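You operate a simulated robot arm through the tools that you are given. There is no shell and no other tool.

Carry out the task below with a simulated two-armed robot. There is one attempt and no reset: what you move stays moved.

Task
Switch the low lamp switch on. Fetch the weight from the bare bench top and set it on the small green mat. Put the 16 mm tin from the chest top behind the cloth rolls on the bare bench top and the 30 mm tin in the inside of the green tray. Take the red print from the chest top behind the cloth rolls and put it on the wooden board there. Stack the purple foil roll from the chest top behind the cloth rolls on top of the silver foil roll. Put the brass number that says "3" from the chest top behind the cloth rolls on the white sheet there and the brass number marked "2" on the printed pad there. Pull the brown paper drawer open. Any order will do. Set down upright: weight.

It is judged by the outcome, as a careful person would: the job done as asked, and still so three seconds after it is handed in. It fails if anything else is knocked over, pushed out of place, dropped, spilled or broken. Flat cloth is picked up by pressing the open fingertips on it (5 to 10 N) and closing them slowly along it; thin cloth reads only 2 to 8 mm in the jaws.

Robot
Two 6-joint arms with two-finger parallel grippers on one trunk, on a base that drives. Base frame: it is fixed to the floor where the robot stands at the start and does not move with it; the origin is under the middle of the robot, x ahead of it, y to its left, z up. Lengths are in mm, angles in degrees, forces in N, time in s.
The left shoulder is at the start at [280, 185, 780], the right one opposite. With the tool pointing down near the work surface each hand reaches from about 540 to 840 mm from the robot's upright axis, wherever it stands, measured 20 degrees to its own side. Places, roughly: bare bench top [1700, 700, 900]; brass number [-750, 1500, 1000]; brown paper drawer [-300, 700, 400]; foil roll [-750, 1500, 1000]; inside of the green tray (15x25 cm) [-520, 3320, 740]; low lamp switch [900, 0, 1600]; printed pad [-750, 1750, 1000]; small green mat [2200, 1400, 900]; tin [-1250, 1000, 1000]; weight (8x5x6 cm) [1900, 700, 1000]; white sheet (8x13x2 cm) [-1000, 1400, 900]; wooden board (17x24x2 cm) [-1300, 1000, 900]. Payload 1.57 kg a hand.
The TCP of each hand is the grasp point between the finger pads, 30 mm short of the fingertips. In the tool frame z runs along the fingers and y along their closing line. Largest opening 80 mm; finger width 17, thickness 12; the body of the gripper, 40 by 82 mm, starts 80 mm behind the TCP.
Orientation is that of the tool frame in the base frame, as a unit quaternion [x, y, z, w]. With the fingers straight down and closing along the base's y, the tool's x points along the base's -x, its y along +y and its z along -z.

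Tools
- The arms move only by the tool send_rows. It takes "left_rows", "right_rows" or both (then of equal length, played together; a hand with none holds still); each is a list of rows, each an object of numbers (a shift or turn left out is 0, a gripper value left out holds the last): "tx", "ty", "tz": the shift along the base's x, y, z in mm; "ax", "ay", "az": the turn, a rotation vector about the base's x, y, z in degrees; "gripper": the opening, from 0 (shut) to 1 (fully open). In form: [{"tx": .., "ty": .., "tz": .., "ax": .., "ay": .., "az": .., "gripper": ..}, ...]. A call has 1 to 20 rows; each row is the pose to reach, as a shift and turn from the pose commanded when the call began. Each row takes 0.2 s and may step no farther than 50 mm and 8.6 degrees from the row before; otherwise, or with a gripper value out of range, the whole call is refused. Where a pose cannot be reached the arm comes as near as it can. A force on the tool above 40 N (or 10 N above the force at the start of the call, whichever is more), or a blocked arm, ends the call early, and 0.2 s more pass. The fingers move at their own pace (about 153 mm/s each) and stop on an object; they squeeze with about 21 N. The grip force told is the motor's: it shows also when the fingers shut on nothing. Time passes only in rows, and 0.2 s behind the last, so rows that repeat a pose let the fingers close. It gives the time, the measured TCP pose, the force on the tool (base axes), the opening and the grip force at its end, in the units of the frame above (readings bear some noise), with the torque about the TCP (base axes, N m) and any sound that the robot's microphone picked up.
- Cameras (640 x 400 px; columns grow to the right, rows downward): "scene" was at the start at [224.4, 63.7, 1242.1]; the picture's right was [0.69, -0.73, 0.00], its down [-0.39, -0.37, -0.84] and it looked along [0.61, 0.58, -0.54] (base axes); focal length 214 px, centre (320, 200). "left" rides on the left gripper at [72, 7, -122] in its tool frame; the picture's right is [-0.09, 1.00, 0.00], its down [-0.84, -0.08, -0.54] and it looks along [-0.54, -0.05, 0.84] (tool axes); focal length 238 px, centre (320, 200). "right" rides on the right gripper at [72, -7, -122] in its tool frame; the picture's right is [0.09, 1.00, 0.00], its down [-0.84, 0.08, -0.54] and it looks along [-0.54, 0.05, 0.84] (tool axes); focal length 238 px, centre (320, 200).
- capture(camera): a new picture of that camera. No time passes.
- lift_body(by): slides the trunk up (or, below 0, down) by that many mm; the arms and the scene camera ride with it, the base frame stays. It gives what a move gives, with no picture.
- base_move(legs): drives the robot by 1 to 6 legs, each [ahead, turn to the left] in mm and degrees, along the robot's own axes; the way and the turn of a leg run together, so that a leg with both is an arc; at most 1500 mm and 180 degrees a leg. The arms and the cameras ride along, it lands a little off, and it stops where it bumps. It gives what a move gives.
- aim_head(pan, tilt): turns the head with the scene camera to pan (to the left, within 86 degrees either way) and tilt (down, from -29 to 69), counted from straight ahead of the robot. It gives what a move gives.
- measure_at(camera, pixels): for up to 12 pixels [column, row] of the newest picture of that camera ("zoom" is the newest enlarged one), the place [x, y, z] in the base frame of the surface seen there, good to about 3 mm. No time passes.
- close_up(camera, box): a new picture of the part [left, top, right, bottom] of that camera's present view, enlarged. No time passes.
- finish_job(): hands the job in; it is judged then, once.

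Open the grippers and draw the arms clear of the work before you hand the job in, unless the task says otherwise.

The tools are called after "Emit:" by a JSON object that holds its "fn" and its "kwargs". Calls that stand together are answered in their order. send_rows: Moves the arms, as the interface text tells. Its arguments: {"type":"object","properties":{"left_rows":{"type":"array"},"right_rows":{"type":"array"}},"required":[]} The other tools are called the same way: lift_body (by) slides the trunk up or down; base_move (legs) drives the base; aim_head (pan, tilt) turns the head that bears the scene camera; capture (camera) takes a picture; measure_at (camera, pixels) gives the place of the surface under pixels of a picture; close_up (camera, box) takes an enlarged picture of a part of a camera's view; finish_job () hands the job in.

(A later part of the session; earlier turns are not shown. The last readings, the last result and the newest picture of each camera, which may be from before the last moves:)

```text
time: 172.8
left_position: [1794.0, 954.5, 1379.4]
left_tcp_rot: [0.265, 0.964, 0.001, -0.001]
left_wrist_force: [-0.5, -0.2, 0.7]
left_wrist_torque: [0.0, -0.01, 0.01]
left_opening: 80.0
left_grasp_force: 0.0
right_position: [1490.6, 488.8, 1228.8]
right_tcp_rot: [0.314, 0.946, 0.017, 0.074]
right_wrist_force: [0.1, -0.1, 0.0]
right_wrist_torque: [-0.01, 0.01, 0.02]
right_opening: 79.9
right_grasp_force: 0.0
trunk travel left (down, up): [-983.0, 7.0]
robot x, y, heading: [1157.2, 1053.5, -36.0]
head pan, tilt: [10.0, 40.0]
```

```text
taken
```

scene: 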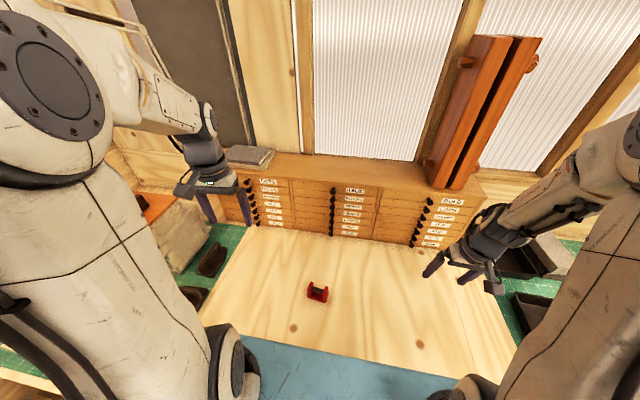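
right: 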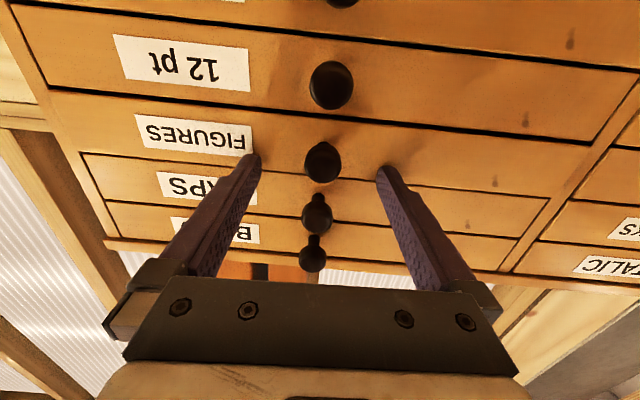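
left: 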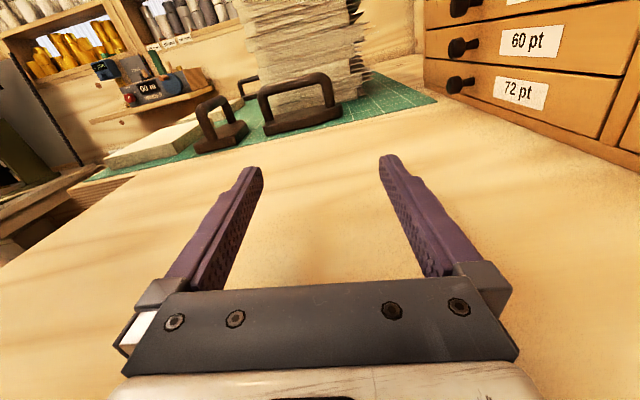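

The drawer is shut and the weight at (317,292) stands upright. The right hand lags its command a little, so I nudge it outward into easy reach.

Emit:
{"fn": "send_rows", "kwargs": {"right_rows": [{"tx": 16, "ty": -12, "tz": -10}, {"tx": 32, "ty": -24, "tz": -20}, {"tx": 48, "ty": -36, "tz": -30}, {"tx": 60, "ty": -45, "tz": -40}, {"tx": 60, "ty": -45, "tz": -40}]}}

Emit:
{"fn": "close_up", "kwargs": {"camera": "scene", "box": [285, 272, 349, 312]}}

Emit:
{"fn": "measure_at", "kwargs": {"camera": "zoom", "pixels": [[240, 130], [400, 160], [250, 200], [370, 240], [310, 190], [280, 185], [350, 205], [250, 265], [370, 300], [320, 195], [300, 190], [340, 200]]}}

```text
time: 174.0
left_position: [1793.7, 954.7, 1378.8]
left_tcp_rot: [0.265, 0.964, 0.001, 0.0]
left_wrist_force: [0.2, 0.7, 0.2]
left_wrist_torque: [0.02, 0.02, 0.0]
left_opening: 80.1
left_grasp_force: 0.0
right_position: [1551.4, 443.1, 1186.3]
right_tcp_rot: [0.313, 0.946, 0.018, 0.076]
right_wrist_force: [0.3, -0.1, 0.4]
right_wrist_torque: [-0.02, -0.01, -0.01]
right_opening: 80.1
right_grasp_force: 0.0
trunk travel left (down, up): [-983.0, 7.0]
robot x, y, heading: [1159.4, 1054.0, -36.0]
head pan, tilt: [10.0, 40.0]
```

```text
10.00 times, centred on (317, 292) of scene
```

zoom: 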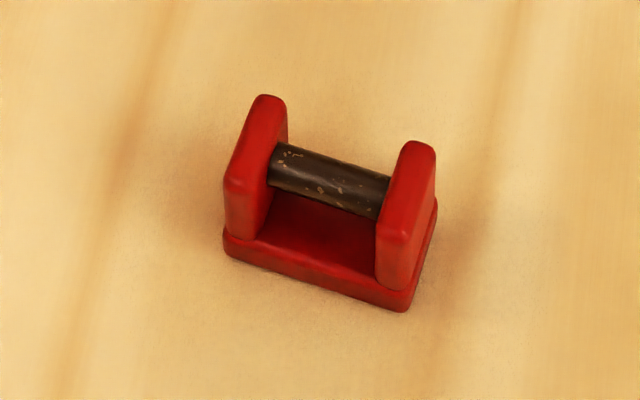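

```text
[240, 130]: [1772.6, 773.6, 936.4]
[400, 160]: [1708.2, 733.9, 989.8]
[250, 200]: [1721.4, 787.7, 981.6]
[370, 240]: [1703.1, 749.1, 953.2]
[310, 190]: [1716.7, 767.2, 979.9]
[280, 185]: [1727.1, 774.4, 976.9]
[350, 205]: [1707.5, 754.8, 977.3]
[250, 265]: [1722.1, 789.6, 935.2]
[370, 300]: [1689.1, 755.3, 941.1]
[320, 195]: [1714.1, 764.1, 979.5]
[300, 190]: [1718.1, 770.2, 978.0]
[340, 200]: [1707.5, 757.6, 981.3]
```

The bar runs at ~43°, centre ≈[1718,762]. I straighten the right hand's tilt and bring the left hand over the weight, yawing +74° so it closes across the bar.

Emit:
{"fn": "send_rows", "kwargs": {"left_rows": [{"tx": -5, "ty": -12, "tz": -10, "az": 8}, {"tx": -12, "ty": -30, "tz": -30, "az": 16}, {"tx": -19, "ty": -50, "tz": -50, "az": 24}, {"tx": -26, "ty": -70, "tz": -75, "az": 32}, {"tx": -33, "ty": -90, "tz": -100, "az": 40}, {"tx": -40, "ty": -112, "tz": -125, "az": 48}, {"tx": -50, "ty": -135, "tz": -150, "az": 56}, {"tx": -60, "ty": -158, "tz": -175, "az": 64}, {"tx": -70, "ty": -180, "tz": -200, "az": 72}, {"tx": -75, "ty": -192, "tz": -225, "az": 74}, {"tx": -75, "ty": -192, "tz": -250, "az": 74}, {"tx": -75, "ty": -192, "tz": -270, "az": 74}], "right_rows": [{"ay": 4}, {"ay": 8.9}, {"ay": 8.9}, {"ay": 8.9}, {"ay": 8.9}, {"ay": 8.9}, {"ay": 8.9}, {"ay": 8.9}, {"ay": 8.9}, {"ay": 8.9}, {"ay": 8.9}, {"ay": 8.9}]}}

Emit:
{"fn": "capture", "kwargs": {"camera": "left"}}

Emit:
{"fn": "capture", "kwargs": {"camera": "scene"}}

```text
time: 176.6
left_position: [1718.9, 763.6, 1108.7]
left_tcp_rot: [-0.369, 0.929, -0.001, 0.0]
left_wrist_force: [1.0, -0.6, 0.7]
left_wrist_torque: [0.02, 0.02, -0.01]
left_opening: 79.9
left_grasp_force: 0.1
right_position: [1551.0, 443.4, 1188.8]
right_tcp_rot: [0.313, 0.947, 0.019, 0.076]
right_wrist_force: [0.7, 0.2, -0.2]
right_wrist_torque: [-0.02, -0.01, 0.01]
right_opening: 79.9
right_grasp_force: 0.1
right hand out of reach, approached as far as the arm can: row 1, 2, 3, 4, 5, 6, 7, 8, 9, 10, 11, 12
trunk travel left (down, up): [-983.0, 7.0]
robot x, y, heading: [1157.8, 1053.0, -35.8]
head pan, tilt: [10.0, 40.0]
```

```text
taken
```

left: 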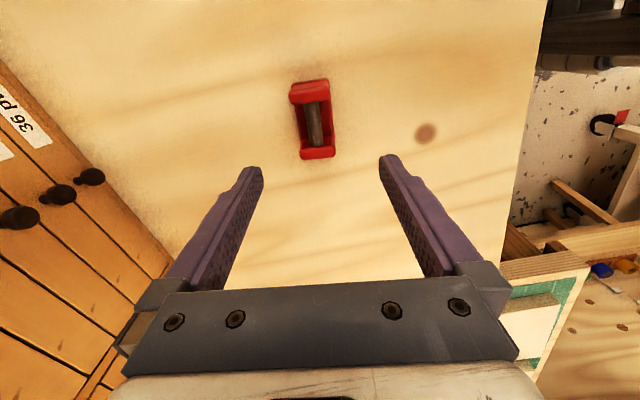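

```text
taken
```

scene: 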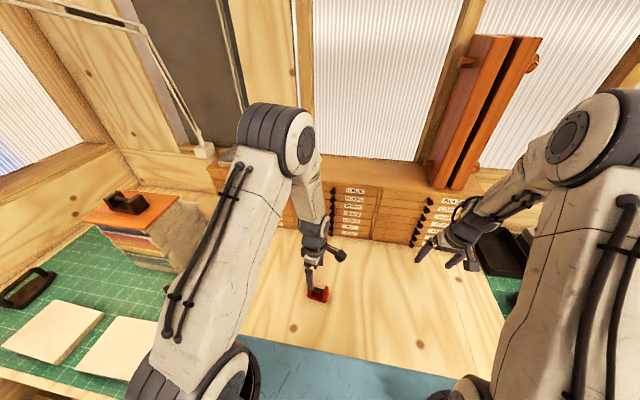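

Left hand is above the weight. I zoom in the left view to measure the bar's line precisely.

Emit:
{"fn": "close_up", "kwargs": {"camera": "left", "box": [264, 70, 360, 170]}}

Emit:
{"fn": "measure_at", "kwargs": {"camera": "left", "pixels": [[310, 105], [313, 120], [316, 135], [318, 145], [295, 90], [327, 83], [302, 152], [334, 147], [310, 90], [318, 153]]}}

```text
4.00 times, centred on (312, 120) of left
```

zoom: 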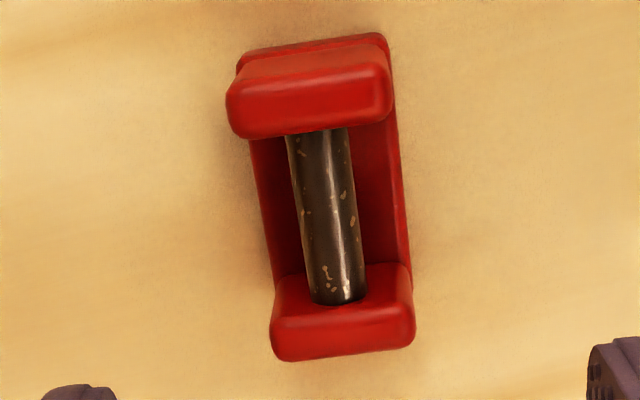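

```text
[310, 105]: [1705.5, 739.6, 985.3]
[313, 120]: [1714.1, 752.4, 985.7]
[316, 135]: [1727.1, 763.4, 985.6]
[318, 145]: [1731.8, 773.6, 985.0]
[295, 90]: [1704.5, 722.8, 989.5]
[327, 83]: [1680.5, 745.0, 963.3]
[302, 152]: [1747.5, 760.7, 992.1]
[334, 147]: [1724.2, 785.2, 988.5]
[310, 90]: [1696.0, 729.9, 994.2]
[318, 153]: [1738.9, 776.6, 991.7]
```

Bar angle ≈50°, centre ≈[1718,755]. I rotate +6.5°, centre, and descend to straddle the bar at TCP z 988.

Emit:
{"fn": "send_rows", "kwargs": {"left_rows": [{"ty": -8, "az": 6.5}, {"tx": -1, "ty": -8, "tz": -25, "az": 6.5}, {"tx": -1, "ty": -8, "tz": -50, "az": 6.5}, {"tx": -1, "ty": -8, "tz": -75, "az": 6.5}]}}

Emit:
{"fn": "capture", "kwargs": {"camera": "left"}}

```text
time: 177.6
left_position: [1718.0, 756.0, 1032.1]
left_tcp_rot: [-0.421, 0.907, 0.0, 0.0]
left_wrist_force: [0.4, -0.1, -0.3]
left_wrist_torque: [0.0, 0.02, 0.02]
left_opening: 79.8
left_grasp_force: 0.1
right_position: [1551.8, 444.7, 1188.3]
right_tcp_rot: [0.313, 0.947, 0.018, 0.076]
right_wrist_force: [0.2, -0.7, 0.1]
right_wrist_torque: [0.0, -0.02, 0.0]
right_opening: 79.9
right_grasp_force: 0.0
trunk travel left (down, up): [-983.0, 7.0]
robot x, y, heading: [1160.1, 1054.0, -35.9]
head pan, tilt: [10.0, 40.0]
```

```text
taken
```

left: 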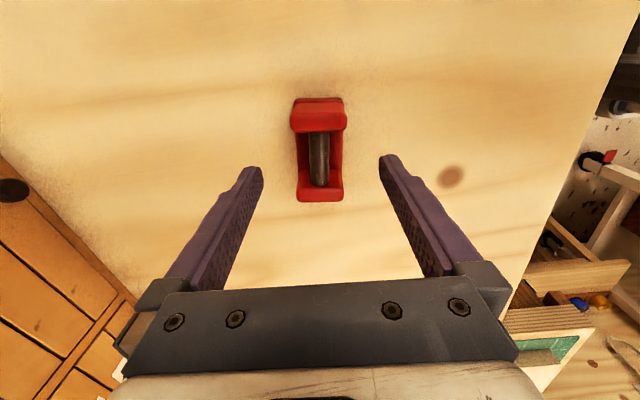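

The bar is centred (row ≈160 as predicted). I descend to z 988 and close on the bar.

Emit:
{"fn": "send_rows", "kwargs": {"left_rows": [{"tz": -15}, {"tz": -30}, {"tz": -44}, {"tz": -44, "gripper": 0.6}, {"tz": -44, "gripper": 0.4}, {"tz": -44, "gripper": 0.1}, {"tz": -44, "gripper": 0.1}, {"tz": -44, "gripper": 0.1}]}}

Emit:
{"fn": "capture", "kwargs": {"camera": "left"}}

```text
time: 179.4
left_position: [1718.7, 754.4, 987.9]
left_tcp_rot: [-0.422, 0.907, -0.001, -0.001]
left_wrist_force: [1.1, -0.6, 0.0]
left_wrist_torque: [0.02, -0.04, 0.05]
left_opening: 15.5
left_grasp_force: 21.2
right_position: [1550.5, 444.6, 1188.5]
right_tcp_rot: [0.314, 0.946, 0.017, 0.076]
right_wrist_force: [-0.7, 0.0, 0.5]
right_wrist_torque: [0.05, -0.01, -0.02]
right_opening: 80.1
right_grasp_force: 0.0
trunk travel left (down, up): [-983.0, 7.0]
robot x, y, heading: [1156.2, 1056.0, -36.1]
head pan, tilt: [10.0, 40.0]
```

```text
taken
```

left: 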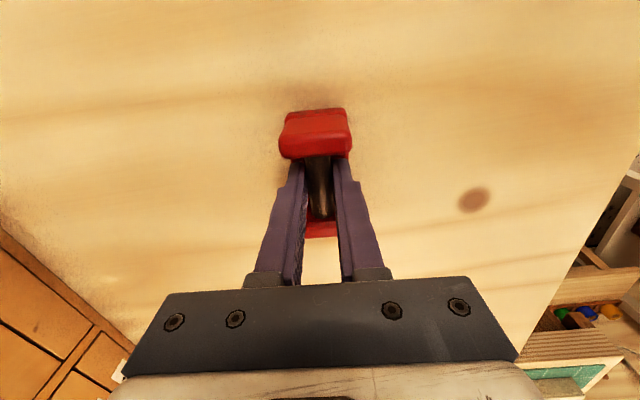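

Gripped on the bar (15.5 mm, 21 N). I lift slowly and watch the load.

Emit:
{"fn": "send_rows", "kwargs": {"left_rows": [{"tz": 5}, {"tz": 15}, {"tz": 30}, {"tz": 60}, {"tz": 100}, {"tz": 140}, {"tz": 180}, {"tz": 220}]}}

Emit:
{"fn": "capture", "kwargs": {"camera": "left"}}

Emit:
{"fn": "capture", "kwargs": {"camera": "scene"}}

```text
time: 181.2
left_position: [1717.7, 755.1, 1208.8]
left_tcp_rot: [-0.421, 0.907, 0.001, 0.001]
left_wrist_force: [0.3, -0.5, -5.7]
left_wrist_torque: [0.0, -0.02, 0.0]
left_opening: 15.7
left_grasp_force: 20.9
right_position: [1551.3, 444.2, 1186.6]
right_tcp_rot: [0.313, 0.947, 0.018, 0.075]
right_wrist_force: [-0.3, -0.1, 0.4]
right_wrist_torque: [-0.02, -0.01, 0.0]
right_opening: 80.0
right_grasp_force: 0.1
trunk travel left (down, up): [-983.0, 7.0]
robot x, y, heading: [1158.4, 1049.0, -35.9]
head pan, tilt: [10.0, 40.0]
```

```text
taken
```

left: 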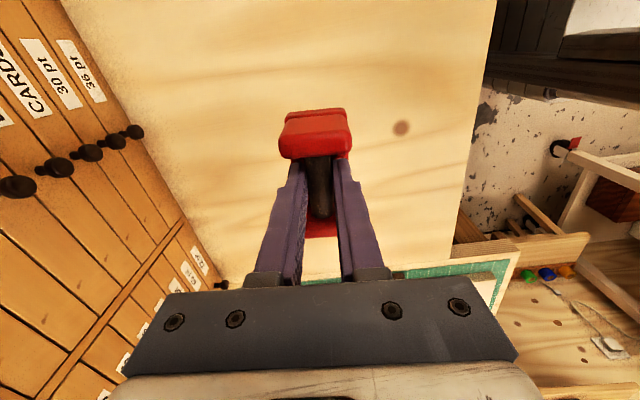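

```text
taken
```

scene: 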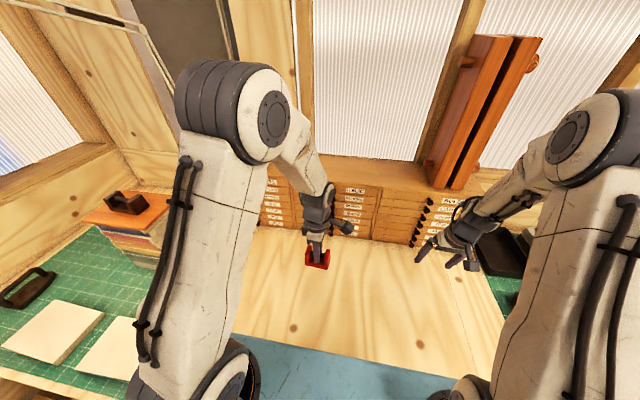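

The weight is held (≈0.6 kg). I reverse from the bench, turn to drive along the aisle toward the mat table, then face it.

Emit:
{"fn": "base_move", "kwargs": {"legs": [[-250, 0], [0, 89]]}}

Emit:
{"fn": "aim_head", "kwargs": {"pan": 0, "tilt": 30}}

Emit:
{"fn": "capture", "kwargs": {"camera": "scene"}}

Emit:
{"fn": "measure_at", "kwargs": {"camera": "scene", "pixels": [[320, 380], [320, 330], [320, 280], [320, 240], [250, 300], [400, 300], [200, 250], [450, 330], [300, 200], [400, 220]]}}

```text
time: 186.8
left_position: [1273.9, 1748.2, 1206.9]
left_tcp_rot: [0.932, -0.362, 0.001, 0.0]
left_wrist_force: [1.1, 0.5, -4.8]
left_wrist_torque: [-0.03, -0.02, -0.05]
left_opening: 15.2
left_grasp_force: 20.6
right_position: [1577.4, 1568.8, 1187.5]
right_tcp_rot: [-0.431, 0.899, 0.065, 0.043]
right_wrist_force: [-0.1, 0.1, -0.1]
right_wrist_torque: [0.01, -0.02, 0.01]
right_opening: 80.0
right_grasp_force: 0.1
trunk travel left (down, up): [-983.0, 7.0]
robot x, y, heading: [951.2, 1198.5, 51.6]
head pan, tilt: [10.0, 40.0]
```

```text
time: 187.5
left_position: [1272.2, 1748.4, 1205.8]
left_tcp_rot: [0.932, -0.362, 0.0, 0.0]
left_wrist_force: [-0.5, 0.5, -4.9]
left_wrist_torque: [-0.02, 0.0, 0.0]
left_opening: 15.8
left_grasp_force: 20.9
right_position: [1576.4, 1569.1, 1188.1]
right_tcp_rot: [-0.431, 0.899, 0.065, 0.043]
right_wrist_force: [-0.2, 0.5, 0.2]
right_wrist_torque: [0.0, 0.01, 0.01]
right_opening: 80.2
right_grasp_force: 0.1
trunk travel left (down, up): [-983.0, 7.0]
robot x, y, heading: [952.2, 1203.3, 51.9]
head pan, tilt: [0.0, 30.0]
```

```text
taken
```

scene: 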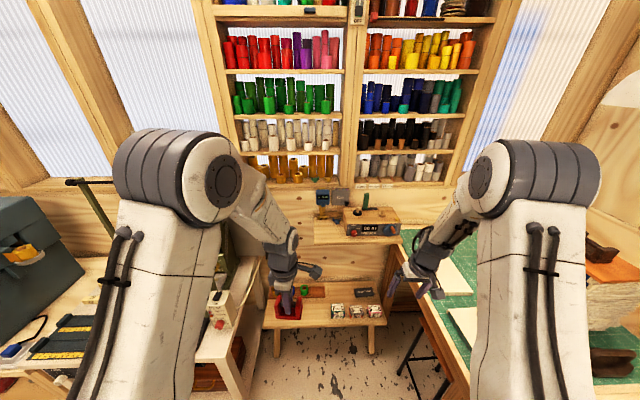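

```text
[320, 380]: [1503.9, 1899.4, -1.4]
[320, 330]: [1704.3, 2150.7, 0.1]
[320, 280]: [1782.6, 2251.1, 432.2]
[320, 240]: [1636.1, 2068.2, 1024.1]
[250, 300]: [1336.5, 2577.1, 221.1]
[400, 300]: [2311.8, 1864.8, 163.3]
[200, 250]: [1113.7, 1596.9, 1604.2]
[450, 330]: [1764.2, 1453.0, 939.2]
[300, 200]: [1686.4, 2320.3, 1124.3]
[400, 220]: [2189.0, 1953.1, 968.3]
```

Ahead there is a wall shelf at U≈2640, so I turn around, reverse along the aisle, and then turn to face the mat table.

Emit:
{"fn": "base_move", "kwargs": {"legs": [[0, -179], [-660, 0], [0, 90]]}}

Emit:
{"fn": "aim_head", "kwargs": {"pan": 10, "tilt": 40}}

Emit:
{"fn": "capture", "kwargs": {"camera": "scene"}}

```text
time: 198.4
left_position: [1036.9, 1174.7, 1205.0]
left_tcp_rot: [0.344, 0.939, 0.001, 0.0]
left_wrist_force: [0.7, -0.1, -5.4]
left_wrist_torque: [-0.01, 0.06, 0.0]
left_opening: 15.6
left_grasp_force: 20.6
right_position: [725.8, 1342.9, 1187.8]
right_tcp_rot: [0.891, 0.447, -0.04, 0.067]
right_wrist_force: [0.6, -0.6, 0.0]
right_wrist_torque: [0.03, -0.01, 0.03]
right_opening: 80.1
right_grasp_force: 0.1
trunk travel left (down, up): [-983.0, 7.0]
robot x, y, heading: [1335.1, 1730.6, -126.3]
head pan, tilt: [0.0, 30.0]
stopped in leg 2: the robot was blocked; the commanded pose is now the measured one
```

```text
time: 199.1
left_position: [1034.6, 1175.4, 1205.7]
left_tcp_rot: [0.345, 0.939, 0.001, 0.0]
left_wrist_force: [-0.6, 0.9, -5.9]
left_wrist_torque: [0.0, -0.01, -0.02]
left_opening: 15.5
left_grasp_force: 20.8
right_position: [725.5, 1343.2, 1188.0]
right_tcp_rot: [0.891, 0.446, -0.041, 0.066]
right_wrist_force: [-0.1, -0.3, -0.1]
right_wrist_torque: [0.01, 0.01, 0.0]
right_opening: 80.0
right_grasp_force: 0.1
trunk travel left (down, up): [-983.0, 7.0]
robot x, y, heading: [1334.5, 1733.2, -126.3]
head pan, tilt: [10.0, 40.0]
```

```text
taken
```

scene: 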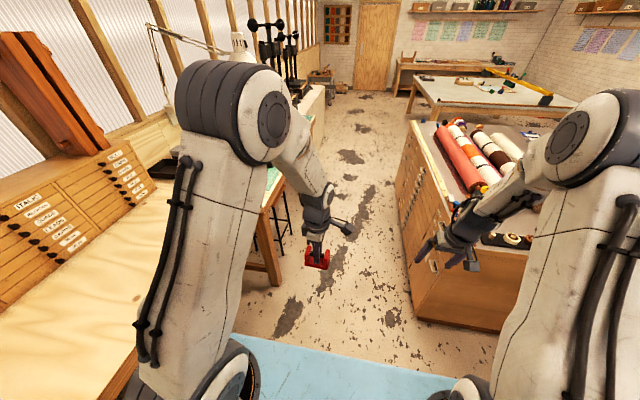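

The reverse ended with a slight bump just at its end. I pull 60 mm forward and turn left to face the mat table.

Emit:
{"fn": "base_move", "kwargs": {"legs": [[60, 0], [0, 89.5]]}}

Emit:
{"fn": "capture", "kwargs": {"camera": "scene"}}

```text
time: 201.3
left_position: [1145.0, 1071.7, 1206.1]
left_tcp_rot: [0.23, 0.973, 0.002, 0.001]
left_wrist_force: [-0.9, 0.2, -6.3]
left_wrist_torque: [0.01, -0.02, 0.01]
left_opening: 15.4
left_grasp_force: 20.5
right_position: [802.9, 1161.7, 1187.3]
right_tcp_rot: [0.832, 0.55, -0.032, 0.072]
right_wrist_force: [-0.2, 0.4, -0.3]
right_wrist_torque: [-0.02, -0.06, 0.02]
right_opening: 79.8
right_grasp_force: 0.0
trunk travel left (down, up): [-983.0, 7.0]
robot x, y, heading: [1303.5, 1684.5, -112.8]
head pan, tilt: [10.0, 40.0]
stopped in leg 2: the robot was blocked; the commanded pose is now the measured one
```

```text
taken
```

scene: 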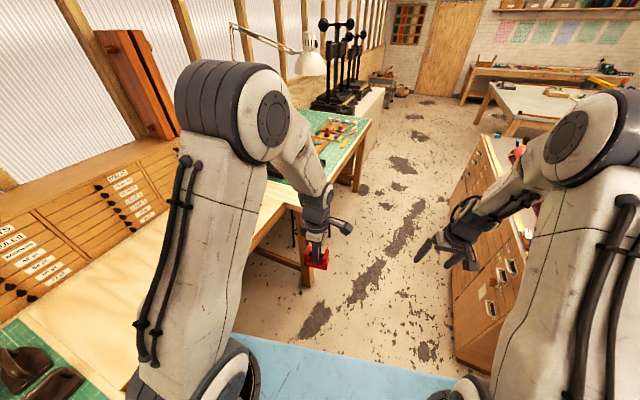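

Turning is blocked here. I look left at the mat table and its surroundings to see what is near the base.

Emit:
{"fn": "aim_head", "kwargs": {"pan": 86, "tilt": 45}}

Emit:
{"fn": "capture", "kwargs": {"camera": "scene"}}

Emit:
{"fn": "measure_at", "kwargs": {"camera": "scene", "pixels": [[320, 380], [250, 380], [400, 380], [320, 330], [250, 330], [400, 330], [320, 280], [250, 280], [400, 280], [320, 240], [250, 240], [400, 240]]}}

```text
time: 202.8
left_position: [1146.2, 1072.2, 1205.3]
left_tcp_rot: [0.23, 0.973, 0.002, 0.0]
left_wrist_force: [0.2, 0.4, -5.7]
left_wrist_torque: [0.0, -0.04, 0.01]
left_opening: 15.5
left_grasp_force: 20.7
right_position: [803.2, 1160.8, 1189.0]
right_tcp_rot: [0.831, 0.551, -0.031, 0.072]
right_wrist_force: [-0.4, 0.4, 0.2]
right_wrist_torque: [0.01, -0.02, 0.01]
right_opening: 80.0
right_grasp_force: 0.1
trunk travel left (down, up): [-983.0, 7.0]
robot x, y, heading: [1301.0, 1684.6, -112.4]
head pan, tilt: [85.9, 45.0]
```

```text
taken
```

scene: 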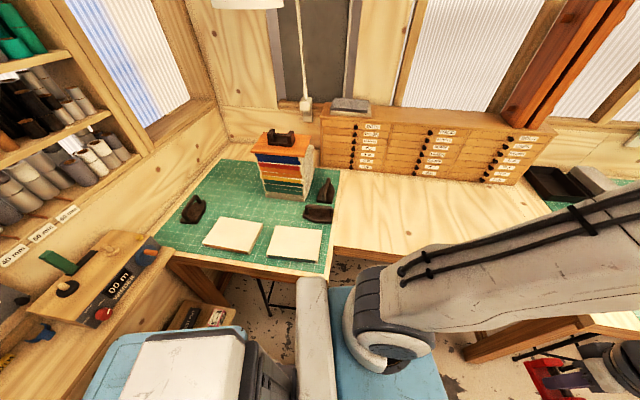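

```text
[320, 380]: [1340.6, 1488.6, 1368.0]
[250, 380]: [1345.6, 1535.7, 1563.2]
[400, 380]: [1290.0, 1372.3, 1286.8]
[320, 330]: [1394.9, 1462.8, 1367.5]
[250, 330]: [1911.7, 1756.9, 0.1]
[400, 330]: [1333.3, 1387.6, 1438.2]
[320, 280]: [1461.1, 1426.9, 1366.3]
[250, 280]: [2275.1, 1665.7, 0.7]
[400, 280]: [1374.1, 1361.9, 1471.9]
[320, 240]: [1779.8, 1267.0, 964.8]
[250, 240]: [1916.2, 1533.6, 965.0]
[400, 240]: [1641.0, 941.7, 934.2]
```

The robot's long rear body is near the wall shelf, which blocked turning. I measure free spots on the mat: around (235,195) and (285,212).

Emit:
{"fn": "measure_at", "kwargs": {"camera": "scene", "pixels": [[240, 195], [225, 185], [285, 212], [262, 208], [300, 222], [275, 225], [245, 180], [265, 228], [320, 213], [205, 235], [190, 370], [110, 385]]}}

Emit:
{"fn": "close_up", "kwargs": {"camera": "scene", "box": [150, 140, 350, 265]}}

```text
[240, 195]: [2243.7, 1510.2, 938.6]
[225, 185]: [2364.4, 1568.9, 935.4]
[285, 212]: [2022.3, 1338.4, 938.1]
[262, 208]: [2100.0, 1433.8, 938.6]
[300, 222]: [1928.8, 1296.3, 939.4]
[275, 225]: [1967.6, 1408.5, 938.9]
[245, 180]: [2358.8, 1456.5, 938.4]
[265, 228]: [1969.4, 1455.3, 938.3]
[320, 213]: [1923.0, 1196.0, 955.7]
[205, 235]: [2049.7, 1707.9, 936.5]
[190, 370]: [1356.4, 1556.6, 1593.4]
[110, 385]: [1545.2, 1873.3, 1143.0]
```

```text
3.20 times, centred on (250, 202) of scene
```

zoom: 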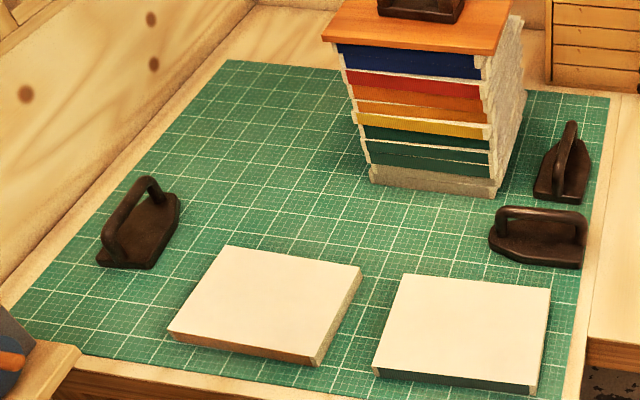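

I choose a free spot at ≈[2045,1385] between books and stack. I drive away from the wall first, then turn to face the benches.

Emit:
{"fn": "base_move", "kwargs": {"legs": [[150, -14], [290, 0], [0, 90]]}}

Emit:
{"fn": "base_move", "kwargs": {"legs": [[60, 0], [0, -45], [-350, 0], [0, 52]]}}

Emit:
{"fn": "aim_head", "kwargs": {"pan": 15, "tilt": 40}}

Emit:
{"fn": "capture", "kwargs": {"camera": "scene"}}

```text
time: 209.5
left_position: [1612.5, 1019.6, 1206.1]
left_tcp_rot: [-0.41, 0.912, 0.002, 0.0]
left_wrist_force: [0.0, 1.1, -5.6]
left_wrist_torque: [0.0, 0.01, -0.05]
left_opening: 15.6
left_grasp_force: 21.1
right_position: [1437.4, 711.5, 1188.2]
right_tcp_rot: [0.323, 0.943, 0.017, 0.076]
right_wrist_force: [-0.4, -0.6, -0.1]
right_wrist_torque: [0.01, 0.03, -0.02]
right_opening: 80.0
right_grasp_force: 0.0
trunk travel left (down, up): [-983.0, 7.0]
robot x, y, heading: [1055.7, 1329.8, -37.5]
head pan, tilt: [85.9, 45.0]
```

```text
time: 214.1
left_position: [1243.6, 972.4, 1204.1]
left_tcp_rot: [-0.036, 0.999, 0.004, 0.0]
left_wrist_force: [0.9, 0.3, -6.2]
left_wrist_torque: [0.02, 0.02, 0.0]
left_opening: 15.3
left_grasp_force: 20.4
right_position: [905.8, 873.1, 1188.2]
right_tcp_rot: [0.656, 0.751, -0.011, 0.075]
right_wrist_force: [0.6, 0.8, -0.8]
right_wrist_torque: [0.01, 0.0, -0.02]
right_opening: 80.0
right_grasp_force: 0.0
trunk travel left (down, up): [-983.0, 7.0]
robot x, y, heading: [1064.6, 1578.0, -82.0]
head pan, tilt: [85.9, 45.0]
stopped in leg 3: the robot was blocked; the commanded pose is now the measured one
```

```text
time: 215.6
left_position: [1244.4, 971.8, 1205.5]
left_tcp_rot: [-0.037, 0.999, 0.004, -0.001]
left_wrist_force: [-0.5, 0.1, -5.2]
left_wrist_torque: [0.02, 0.0, 0.02]
left_opening: 15.5
left_grasp_force: 21.1
right_position: [904.4, 872.9, 1187.4]
right_tcp_rot: [0.655, 0.752, -0.012, 0.077]
right_wrist_force: [-0.9, -0.6, -0.1]
right_wrist_torque: [-0.01, 0.0, 0.01]
right_opening: 80.0
right_grasp_force: 0.2
trunk travel left (down, up): [-983.0, 7.0]
robot x, y, heading: [1058.5, 1578.2, -82.0]
head pan, tilt: [15.0, 40.0]
```

```text
taken
```

scene: 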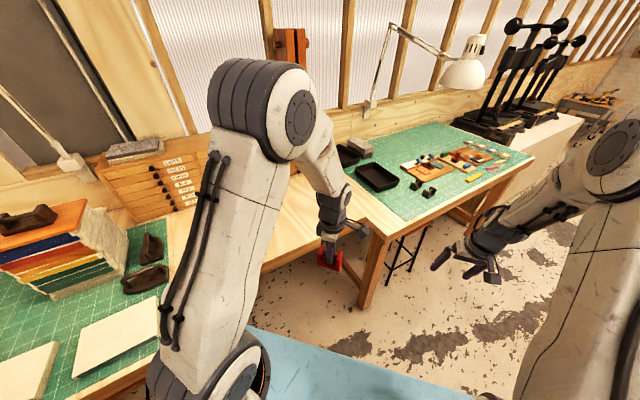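

The rear touched the stand beside the wall. I pull forward 20 mm and turn left to face the mat.

Emit:
{"fn": "base_move", "kwargs": {"legs": [[25, 0], [0, 53]]}}

Emit:
{"fn": "capture", "kwargs": {"camera": "scene"}}

```text
time: 218.0
left_position: [1563.1, 1110.9, 1205.5]
left_tcp_rot: [-0.308, 0.951, 0.003, -0.001]
left_wrist_force: [0.7, 0.5, -5.1]
left_wrist_torque: [-0.03, 0.04, -0.01]
left_opening: 15.5
left_grasp_force: 21.2
right_position: [1329.7, 844.0, 1189.6]
right_tcp_rot: [0.424, 0.902, 0.013, 0.084]
right_wrist_force: [-0.4, 1.2, 0.0]
right_wrist_torque: [-0.06, 0.02, -0.05]
right_opening: 79.8
right_grasp_force: 0.1
trunk travel left (down, up): [-983.0, 7.0]
robot x, y, heading: [1084.9, 1527.7, -56.2]
head pan, tilt: [15.0, 40.0]
stopped in leg 2: the robot was blocked; the commanded pose is now the measured one
```

```text
taken
```

scene: 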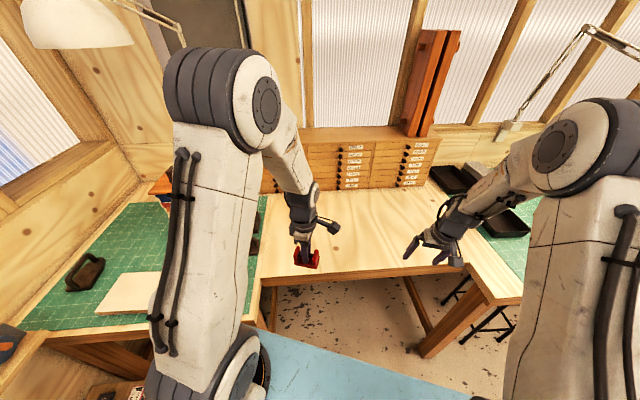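

The long rear corner still meets the stand; I go forward 90 mm and then turn left.

Emit:
{"fn": "base_move", "kwargs": {"legs": [[90, 0], [0, 27]]}}

Emit:
{"fn": "capture", "kwargs": {"camera": "scene"}}

```text
time: 220.5
left_position: [1751.2, 1299.0, 1204.8]
left_tcp_rot: [-0.525, 0.851, 0.003, -0.002]
left_wrist_force: [0.0, 0.6, -5.8]
left_wrist_torque: [-0.02, 0.02, -0.02]
left_opening: 15.6
left_grasp_force: 20.9
right_position: [1665.0, 955.9, 1187.1]
right_tcp_rot: [0.198, 0.976, 0.033, 0.079]
right_wrist_force: [0.5, -0.5, -0.6]
right_wrist_torque: [0.0, 0.0, 0.02]
right_opening: 80.2
right_grasp_force: 0.1
trunk travel left (down, up): [-983.0, 7.0]
robot x, y, heading: [1141.8, 1448.8, -28.5]
head pan, tilt: [15.0, 40.0]
```

```text
taken
```

scene: 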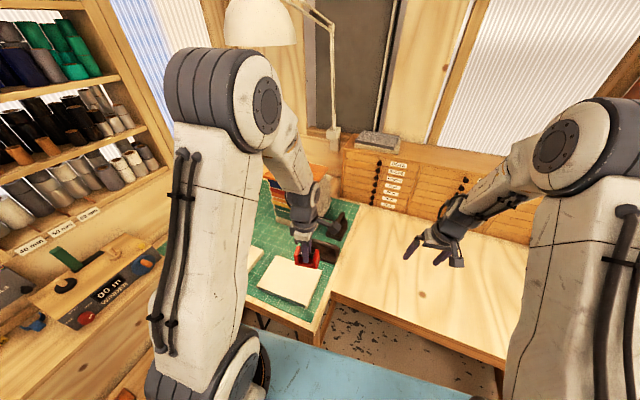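

Good heading now. Before approaching, I check the lamp shade's distance from the left elbow.

Emit:
{"fn": "measure_at", "kwargs": {"camera": "scene", "pixels": [[265, 40], [230, 45], [240, 60], [200, 60], [260, 100], [300, 180], [295, 42], [320, 60], [305, 255], [290, 285]]}}

```text
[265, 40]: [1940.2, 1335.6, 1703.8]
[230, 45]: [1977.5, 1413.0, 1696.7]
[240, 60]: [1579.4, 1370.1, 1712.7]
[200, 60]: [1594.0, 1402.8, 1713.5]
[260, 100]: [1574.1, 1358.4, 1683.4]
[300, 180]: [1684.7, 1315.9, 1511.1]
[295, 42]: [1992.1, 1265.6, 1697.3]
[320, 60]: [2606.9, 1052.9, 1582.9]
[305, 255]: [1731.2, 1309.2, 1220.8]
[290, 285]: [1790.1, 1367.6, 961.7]
```

The shade bottom is at z≈1697 and x≈1940, so I'll keep the elbow below it. I move forward 130 mm and lower the trunk 110 mm.

Emit:
{"fn": "base_move", "kwargs": {"legs": [[125, 0]]}}

Emit:
{"fn": "lift_body", "kwargs": {"by": -110}}

Emit:
{"fn": "aim_head", "kwargs": {"pan": 25, "tilt": 40}}

Emit:
{"fn": "capture", "kwargs": {"camera": "scene"}}

Emit:
{"fn": "capture", "kwargs": {"camera": "left"}}

```text
time: 221.8
left_position: [1863.2, 1238.7, 1205.4]
left_tcp_rot: [-0.525, 0.851, 0.003, -0.002]
left_wrist_force: [-0.8, 0.1, -5.8]
left_wrist_torque: [-0.04, -0.02, 0.03]
left_opening: 15.8
left_grasp_force: 21.3
right_position: [1777.4, 894.8, 1187.6]
right_tcp_rot: [0.199, 0.976, 0.032, 0.078]
right_wrist_force: [-1.1, -0.2, -0.2]
right_wrist_torque: [-0.01, 0.0, 0.0]
right_opening: 79.9
right_grasp_force: 0.1
trunk travel left (down, up): [-983.0, 7.0]
robot x, y, heading: [1246.8, 1384.3, -28.6]
head pan, tilt: [15.0, 40.0]
```

```text
time: 223.2
left_position: [1862.7, 1239.2, 1095.7]
left_tcp_rot: [-0.526, 0.851, 0.003, -0.002]
left_wrist_force: [0.1, -0.3, -5.2]
left_wrist_torque: [0.0, -0.02, -0.01]
left_opening: 15.5
left_grasp_force: 21.1
right_position: [1777.8, 896.4, 1076.7]
right_tcp_rot: [0.199, 0.976, 0.033, 0.078]
right_wrist_force: [-0.3, -0.3, 0.4]
right_wrist_torque: [0.01, -0.02, 0.01]
right_opening: 79.9
right_grasp_force: 0.0
trunk travel left (down, up): [-873.0, 117.0]
robot x, y, heading: [1251.1, 1385.8, -28.7]
head pan, tilt: [15.0, 40.0]
```

```text
time: 223.9
left_position: [1861.8, 1239.0, 1095.1]
left_tcp_rot: [-0.526, 0.85, 0.003, -0.002]
left_wrist_force: [0.1, 0.6, -5.4]
left_wrist_torque: [-0.01, 0.02, -0.03]
left_opening: 15.7
left_grasp_force: 21.4
right_position: [1778.0, 896.4, 1077.7]
right_tcp_rot: [0.198, 0.977, 0.033, 0.077]
right_wrist_force: [-0.2, 0.7, 0.6]
right_wrist_torque: [0.01, 0.0, 0.04]
right_opening: 79.8
right_grasp_force: 0.1
trunk travel left (down, up): [-873.0, 117.0]
robot x, y, heading: [1251.1, 1389.2, -28.5]
head pan, tilt: [25.0, 40.0]
```

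```text
taken
```

scene: 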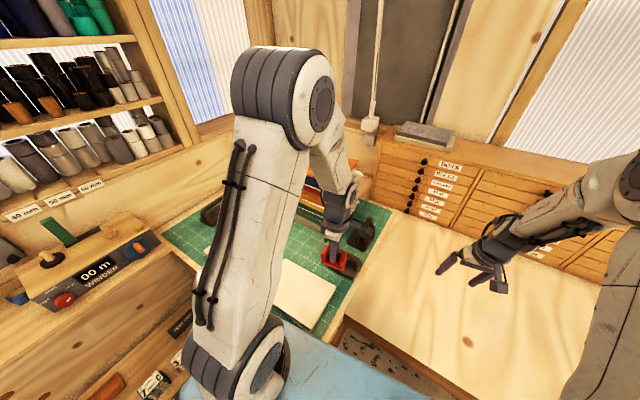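

```text
taken
```

left: 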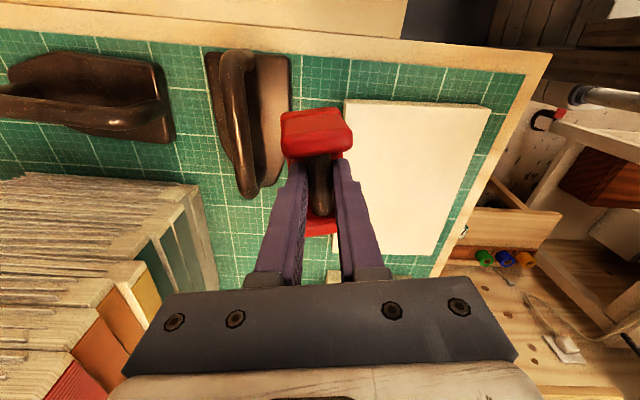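

The left camera shows the mat, irons, book and the stack. I measure the stack's and book's edges to fix the placing spot.

Emit:
{"fn": "measure_at", "kwargs": {"camera": "left", "pixels": [[200, 190], [212, 270], [340, 105], [435, 250], [345, 240], [285, 160], [250, 195], [240, 250], [320, 250], [380, 265], [170, 140], [150, 300]]}}

```text
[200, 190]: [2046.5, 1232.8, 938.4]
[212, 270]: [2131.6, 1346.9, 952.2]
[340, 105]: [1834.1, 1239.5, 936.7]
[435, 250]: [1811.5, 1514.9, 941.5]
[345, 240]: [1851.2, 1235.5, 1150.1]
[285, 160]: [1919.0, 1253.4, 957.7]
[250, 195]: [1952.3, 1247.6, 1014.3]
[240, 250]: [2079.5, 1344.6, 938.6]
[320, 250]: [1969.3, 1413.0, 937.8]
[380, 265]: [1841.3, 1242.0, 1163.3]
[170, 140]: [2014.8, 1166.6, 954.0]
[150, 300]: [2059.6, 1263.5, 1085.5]
```

Stack front is at V≈897, book back edge V≈725. I choose [2042,1406] for the weight, raise a little and move over it.

Emit:
{"fn": "send_rows", "kwargs": {"left_rows": [{"tz": 20}, {"tz": 40}, {"tx": 25, "ty": 24, "tz": 45}, {"tx": 51, "ty": 47, "tz": 45}, {"tx": 77, "ty": 71, "tz": 45}, {"tx": 103, "ty": 95, "tz": 45}, {"tx": 129, "ty": 119, "tz": 45}, {"tx": 155, "ty": 143, "tz": 45}, {"tx": 180, "ty": 167, "tz": 45}, {"tx": 180, "ty": 167, "tz": 20}]}}

Emit:
{"fn": "capture", "kwargs": {"camera": "left"}}

Emit:
{"fn": "capture", "kwargs": {"camera": "scene"}}

```text
time: 226.1
left_position: [2041.4, 1406.0, 1116.0]
left_tcp_rot: [-0.524, 0.852, 0.002, -0.002]
left_wrist_force: [0.5, -0.2, -5.1]
left_wrist_torque: [-0.02, 0.0, 0.01]
left_opening: 15.7
left_grasp_force: 20.9
right_position: [1777.6, 895.9, 1077.3]
right_tcp_rot: [0.199, 0.976, 0.032, 0.077]
right_wrist_force: [0.6, -0.2, 0.6]
right_wrist_torque: [-0.04, 0.03, -0.02]
right_opening: 80.0
right_grasp_force: 0.0
trunk travel left (down, up): [-873.0, 117.0]
robot x, y, heading: [1248.5, 1388.3, -28.5]
head pan, tilt: [25.0, 40.0]
```

```text
taken
```

left: 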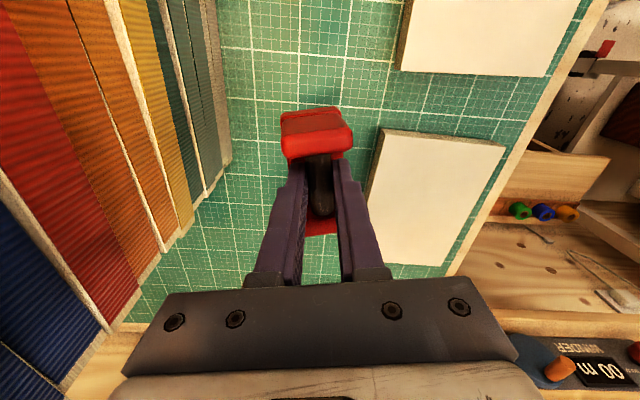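

```text
taken
```

scene: 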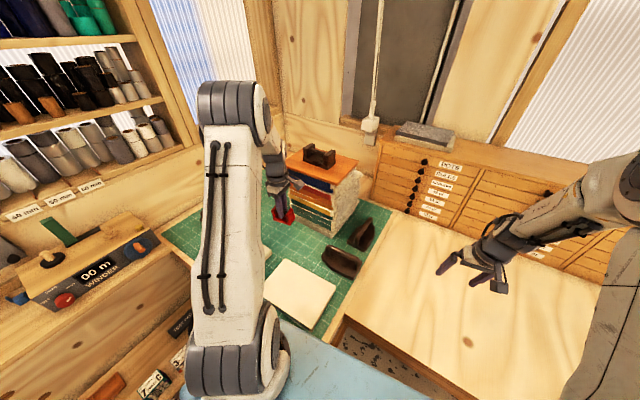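

I measure the nearer book's left edge and the stack edge against the landing point [2041,1406].

Emit:
{"fn": "measure_at", "kwargs": {"camera": "left", "pixels": [[382, 130], [370, 190], [370, 250], [225, 160], [215, 210], [260, 200], [350, 200], [360, 150], [400, 70]]}}

```text
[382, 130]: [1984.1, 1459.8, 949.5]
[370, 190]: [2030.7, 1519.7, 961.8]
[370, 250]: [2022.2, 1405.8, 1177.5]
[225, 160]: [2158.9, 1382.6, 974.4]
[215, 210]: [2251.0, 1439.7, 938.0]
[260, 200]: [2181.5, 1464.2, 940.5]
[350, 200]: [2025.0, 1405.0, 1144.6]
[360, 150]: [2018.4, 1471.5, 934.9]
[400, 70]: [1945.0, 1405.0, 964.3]
```

Margins are ≥40 mm all round. I lower to just above the mat, then by small steps until it bears.

Emit:
{"fn": "send_rows", "kwargs": {"left_rows": [{"tz": -30}, {"tz": -60}, {"tz": -90}, {"tz": -110}, {"tz": -118}, {"tz": -121}, {"tz": -123}, {"tz": -123}]}}

Emit:
{"fn": "capture", "kwargs": {"camera": "left"}}

```text
time: 227.9
left_position: [2043.2, 1406.5, 993.2]
left_tcp_rot: [-0.524, 0.852, 0.003, 0.0]
left_wrist_force: [4.4, -2.5, 9.2]
left_wrist_torque: [0.15, -0.11, -0.1]
left_opening: 15.8
left_grasp_force: 21.0
right_position: [1777.3, 895.8, 1077.0]
right_tcp_rot: [0.199, 0.976, 0.033, 0.077]
right_wrist_force: [0.2, -0.5, -0.1]
right_wrist_torque: [-0.01, -0.01, 0.02]
right_opening: 80.0
right_grasp_force: 0.0
trunk travel left (down, up): [-873.0, 117.0]
robot x, y, heading: [1244.6, 1388.7, -28.7]
head pan, tilt: [25.0, 40.0]
```

```text
taken
```

left: 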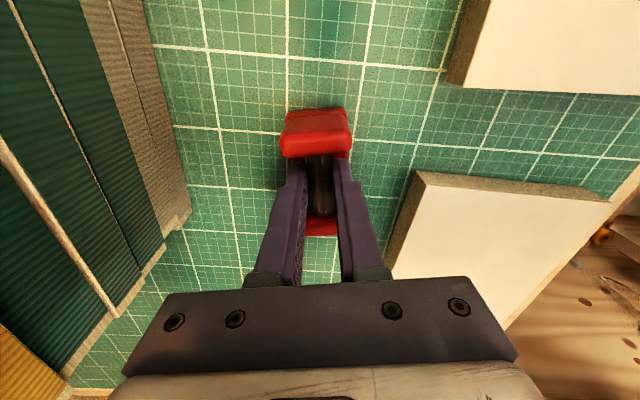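

The weight bears on the mat. I open the gripper gently and lift straight up.

Emit:
{"fn": "send_rows", "kwargs": {"left_rows": [{"tz": 0, "gripper": 0.3}, {"tz": 0, "gripper": 0.6}, {"tz": 0, "gripper": 0.8}, {"tz": 0, "gripper": 0.8}, {"tz": 20}, {"tz": 50}, {"tz": 90}, {"tz": 130}]}}

Emit:
{"fn": "capture", "kwargs": {"camera": "left"}}

Emit:
{"fn": "measure_at", "kwargs": {"camera": "left", "pixels": [[313, 110], [318, 130], [318, 160], [318, 175]]}}

```text
time: 229.7
left_position: [2041.7, 1406.2, 1123.7]
left_tcp_rot: [-0.525, 0.851, 0.002, -0.003]
left_wrist_force: [0.2, 0.5, 0.2]
left_wrist_torque: [-0.02, 0.03, 0.01]
left_opening: 63.6
left_grasp_force: 0.1
right_position: [1777.6, 895.6, 1077.9]
right_tcp_rot: [0.199, 0.976, 0.032, 0.078]
right_wrist_force: [-0.1, 0.7, 0.2]
right_wrist_torque: [-0.03, -0.01, -0.01]
right_opening: 80.0
right_grasp_force: 0.1
trunk travel left (down, up): [-873.0, 117.0]
robot x, y, heading: [1250.2, 1388.2, -28.6]
head pan, tilt: [25.0, 40.0]
```

```text
taken
```

left: 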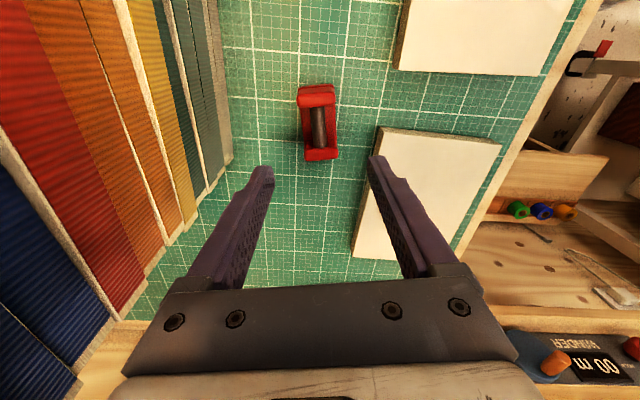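

```text
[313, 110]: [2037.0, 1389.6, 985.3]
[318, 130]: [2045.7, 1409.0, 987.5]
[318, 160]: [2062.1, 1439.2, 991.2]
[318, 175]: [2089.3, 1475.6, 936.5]
```

The weight stands upright on the mat. I bring the left hand back toward the robot, undoing its yaw.

Emit:
{"fn": "send_rows", "kwargs": {"left_rows": [{"tx": -15, "ty": -14, "tz": 20, "az": -8}, {"tx": -33, "ty": -31, "tz": 40, "az": -16}, {"tx": -51, "ty": -47, "tz": 50, "az": -24}, {"tx": -69, "ty": -64, "tz": 50, "az": -32}, {"tx": -87, "ty": -81, "tz": 50, "az": -40}, {"tx": -105, "ty": -97, "tz": 50, "az": -48}, {"tx": -123, "ty": -114, "tz": 50, "az": -56}, {"tx": -141, "ty": -131, "tz": 50, "az": -64}, {"tx": -160, "ty": -148, "tz": 50, "az": -72}, {"tx": -180, "ty": -150, "tz": 50, "az": -80, "gripper": 1}]}}

Emit:
{"fn": "capture", "kwargs": {"camera": "scene"}}

Emit:
{"fn": "close_up", "kwargs": {"camera": "scene", "box": [160, 130, 400, 280]}}

```text
time: 231.9
left_position: [1860.4, 1253.7, 1173.0]
left_tcp_rot: [0.146, 0.989, 0.002, 0.002]
left_wrist_force: [0.7, 0.0, -0.4]
left_wrist_torque: [0.01, 0.02, -0.02]
left_opening: 80.0
left_grasp_force: 0.0
right_position: [1777.1, 895.4, 1077.3]
right_tcp_rot: [0.199, 0.976, 0.032, 0.078]
right_wrist_force: [0.7, 0.0, -0.1]
right_wrist_torque: [-0.01, 0.02, 0.03]
right_opening: 80.0
right_grasp_force: 0.1
trunk travel left (down, up): [-873.0, 117.0]
robot x, y, heading: [1247.1, 1388.2, -28.4]
head pan, tilt: [25.0, 40.0]
```

```text
taken
```

scene: 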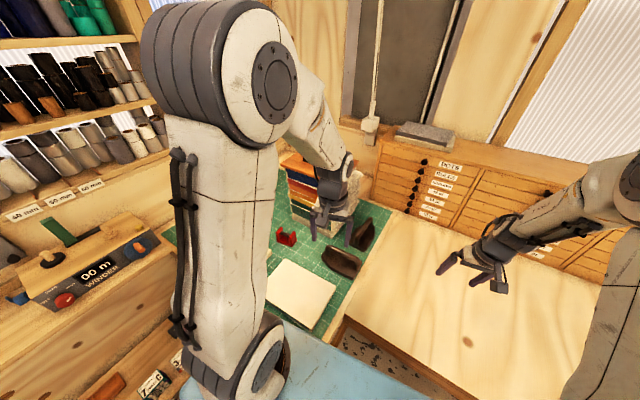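

```text
2.67 times, centred on (280, 205) of scene
```

zoom: 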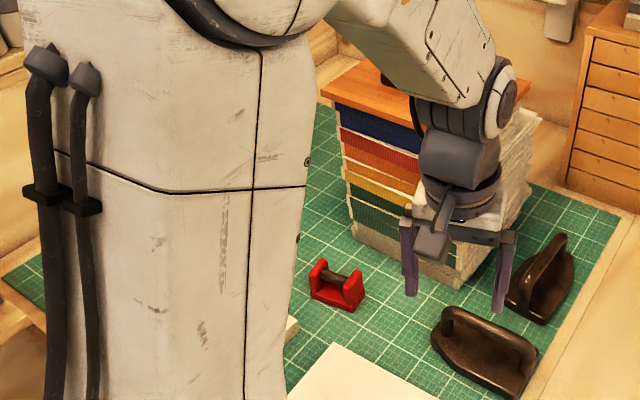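

The weight is safely placed. Now I drive out: reverse, turn right, move along, and turn right again to face the corridor past the chest's end.

Emit:
{"fn": "base_move", "kwargs": {"legs": [[-200, 0]]}}

Emit:
{"fn": "lift_body", "kwargs": {"by": 60}}

Emit:
{"fn": "base_move", "kwargs": {"legs": [[0, -98], [230, 0], [0, -90]]}}

Emit:
{"fn": "aim_head", "kwargs": {"pan": 0, "tilt": 25}}

Emit:
{"fn": "capture", "kwargs": {"camera": "scene"}}

```text
time: 233.5
left_position: [1683.9, 1350.6, 1173.0]
left_tcp_rot: [0.145, 0.989, 0.004, 0.0]
left_wrist_force: [0.5, 0.1, 0.3]
left_wrist_torque: [0.03, 0.01, 0.02]
left_opening: 80.2
left_grasp_force: 0.0
right_position: [1600.2, 991.4, 1076.7]
right_tcp_rot: [0.199, 0.976, 0.033, 0.078]
right_wrist_force: [0.0, 0.0, -0.7]
right_wrist_torque: [0.03, 0.02, -0.02]
right_opening: 80.2
right_grasp_force: 0.1
trunk travel left (down, up): [-873.0, 117.0]
robot x, y, heading: [1071.5, 1486.5, -28.5]
head pan, tilt: [25.0, 40.0]
```

```text
time: 234.5
left_position: [1684.6, 1351.1, 1231.7]
left_tcp_rot: [0.145, 0.989, 0.004, 0.0]
left_wrist_force: [0.5, 0.4, -0.2]
left_wrist_torque: [-0.01, 0.01, 0.0]
left_opening: 80.5
left_grasp_force: 0.2
right_position: [1600.4, 991.7, 1137.1]
right_tcp_rot: [0.199, 0.976, 0.033, 0.078]
right_wrist_force: [-0.1, -1.0, -0.4]
right_wrist_torque: [0.01, 0.04, 0.03]
right_opening: 80.1
right_grasp_force: 0.0
trunk travel left (down, up): [-933.0, 57.0]
robot x, y, heading: [1069.9, 1486.0, -28.5]
head pan, tilt: [25.0, 40.0]
```

```text
time: 236.3
left_position: [1608.9, 1167.8, 1233.3]
left_tcp_rot: [0.297, 0.955, 0.002, 0.001]
left_wrist_force: [0.5, 0.4, -0.2]
left_wrist_torque: [-0.02, 0.06, 0.0]
left_opening: 79.9
left_grasp_force: 0.0
right_position: [1417.8, 851.3, 1137.2]
right_tcp_rot: [0.349, 0.933, 0.019, 0.082]
right_wrist_force: [0.1, -0.1, 0.1]
right_wrist_torque: [-0.01, 0.02, 0.0]
right_opening: 80.1
right_grasp_force: 0.1
trunk travel left (down, up): [-933.0, 57.0]
robot x, y, heading: [1065.7, 1478.7, -46.2]
head pan, tilt: [25.0, 40.0]
stopped in leg 1: the robot was blocked; the commanded pose is now the measured one
```

```text
time: 237.2
left_position: [1607.9, 1167.4, 1232.0]
left_tcp_rot: [0.298, 0.955, 0.003, 0.001]
left_wrist_force: [0.1, -1.0, 0.1]
left_wrist_torque: [0.01, 0.03, -0.02]
left_opening: 80.0
left_grasp_force: 0.1
right_position: [1417.2, 851.1, 1137.0]
right_tcp_rot: [0.349, 0.933, 0.021, 0.082]
right_wrist_force: [1.4, 0.0, 0.4]
right_wrist_torque: [0.02, -0.02, 0.04]
right_opening: 80.0
right_grasp_force: 0.1
trunk travel left (down, up): [-933.0, 57.0]
robot x, y, heading: [1068.2, 1480.3, -46.3]
head pan, tilt: [0.0, 25.0]
```

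```text
taken
```

scene: 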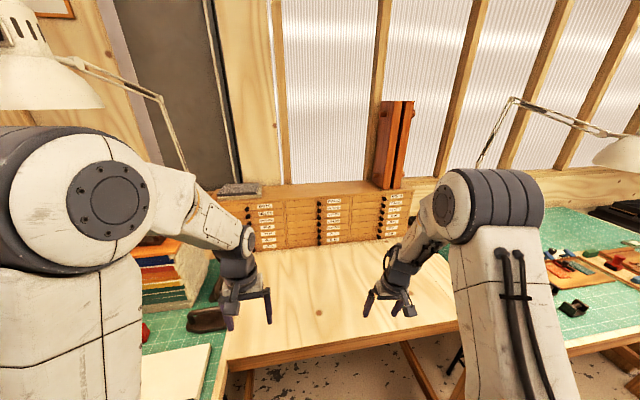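

Turning right swings the rear into the stand; I turn left instead, back up a little, then turn left again to face the corridor.

Emit:
{"fn": "base_move", "kwargs": {"legs": [[0, 99], [-200, 0], [0, 90]]}}

Emit:
{"fn": "capture", "kwargs": {"camera": "scene"}}

```text
time: 246.7
left_position: [375.7, 1585.2, 1232.4]
left_tcp_rot: [0.969, -0.247, -0.001, 0.003]
left_wrist_force: [0.3, 0.4, 0.4]
left_wrist_torque: [0.01, -0.01, -0.01]
left_opening: 80.1
left_grasp_force: 0.1
right_position: [530.2, 1918.9, 1136.4]
right_tcp_rot: [0.951, -0.298, -0.082, 0.024]
right_wrist_force: [-0.5, -0.5, 1.6]
right_wrist_torque: [0.01, -0.01, -0.01]
right_opening: 79.9
right_grasp_force: 0.0
trunk travel left (down, up): [-933.0, 57.0]
robot x, y, heading: [947.7, 1327.8, 139.7]
head pan, tilt: [0.0, 25.0]
```

```text
taken
```

scene: 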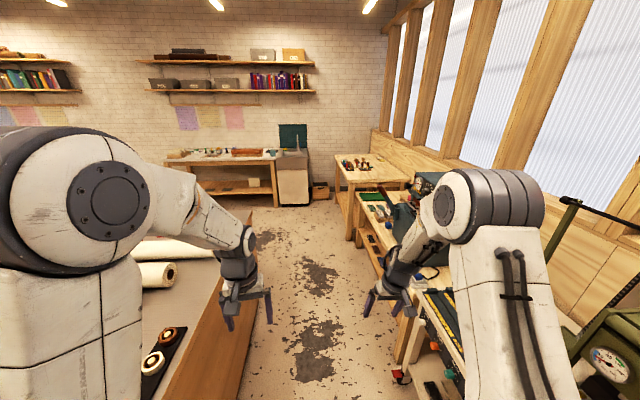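

The corridor lies ahead: chest on the left, tables on the right. I measure their edges.

Emit:
{"fn": "measure_at", "kwargs": {"camera": "scene", "pixels": [[170, 395], [205, 330], [235, 270], [250, 230], [400, 350], [390, 300], [360, 235], [350, 195], [375, 160], [300, 175], [275, 200], [320, 300]]}}

```text
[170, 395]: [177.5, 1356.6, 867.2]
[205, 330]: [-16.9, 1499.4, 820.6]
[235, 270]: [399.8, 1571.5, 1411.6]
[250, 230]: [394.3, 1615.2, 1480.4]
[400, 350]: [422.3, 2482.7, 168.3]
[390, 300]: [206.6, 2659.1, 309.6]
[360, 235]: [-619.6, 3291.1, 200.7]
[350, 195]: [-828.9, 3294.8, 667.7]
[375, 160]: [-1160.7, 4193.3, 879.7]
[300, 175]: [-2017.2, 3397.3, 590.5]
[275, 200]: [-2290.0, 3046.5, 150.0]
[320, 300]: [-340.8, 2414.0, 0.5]
```

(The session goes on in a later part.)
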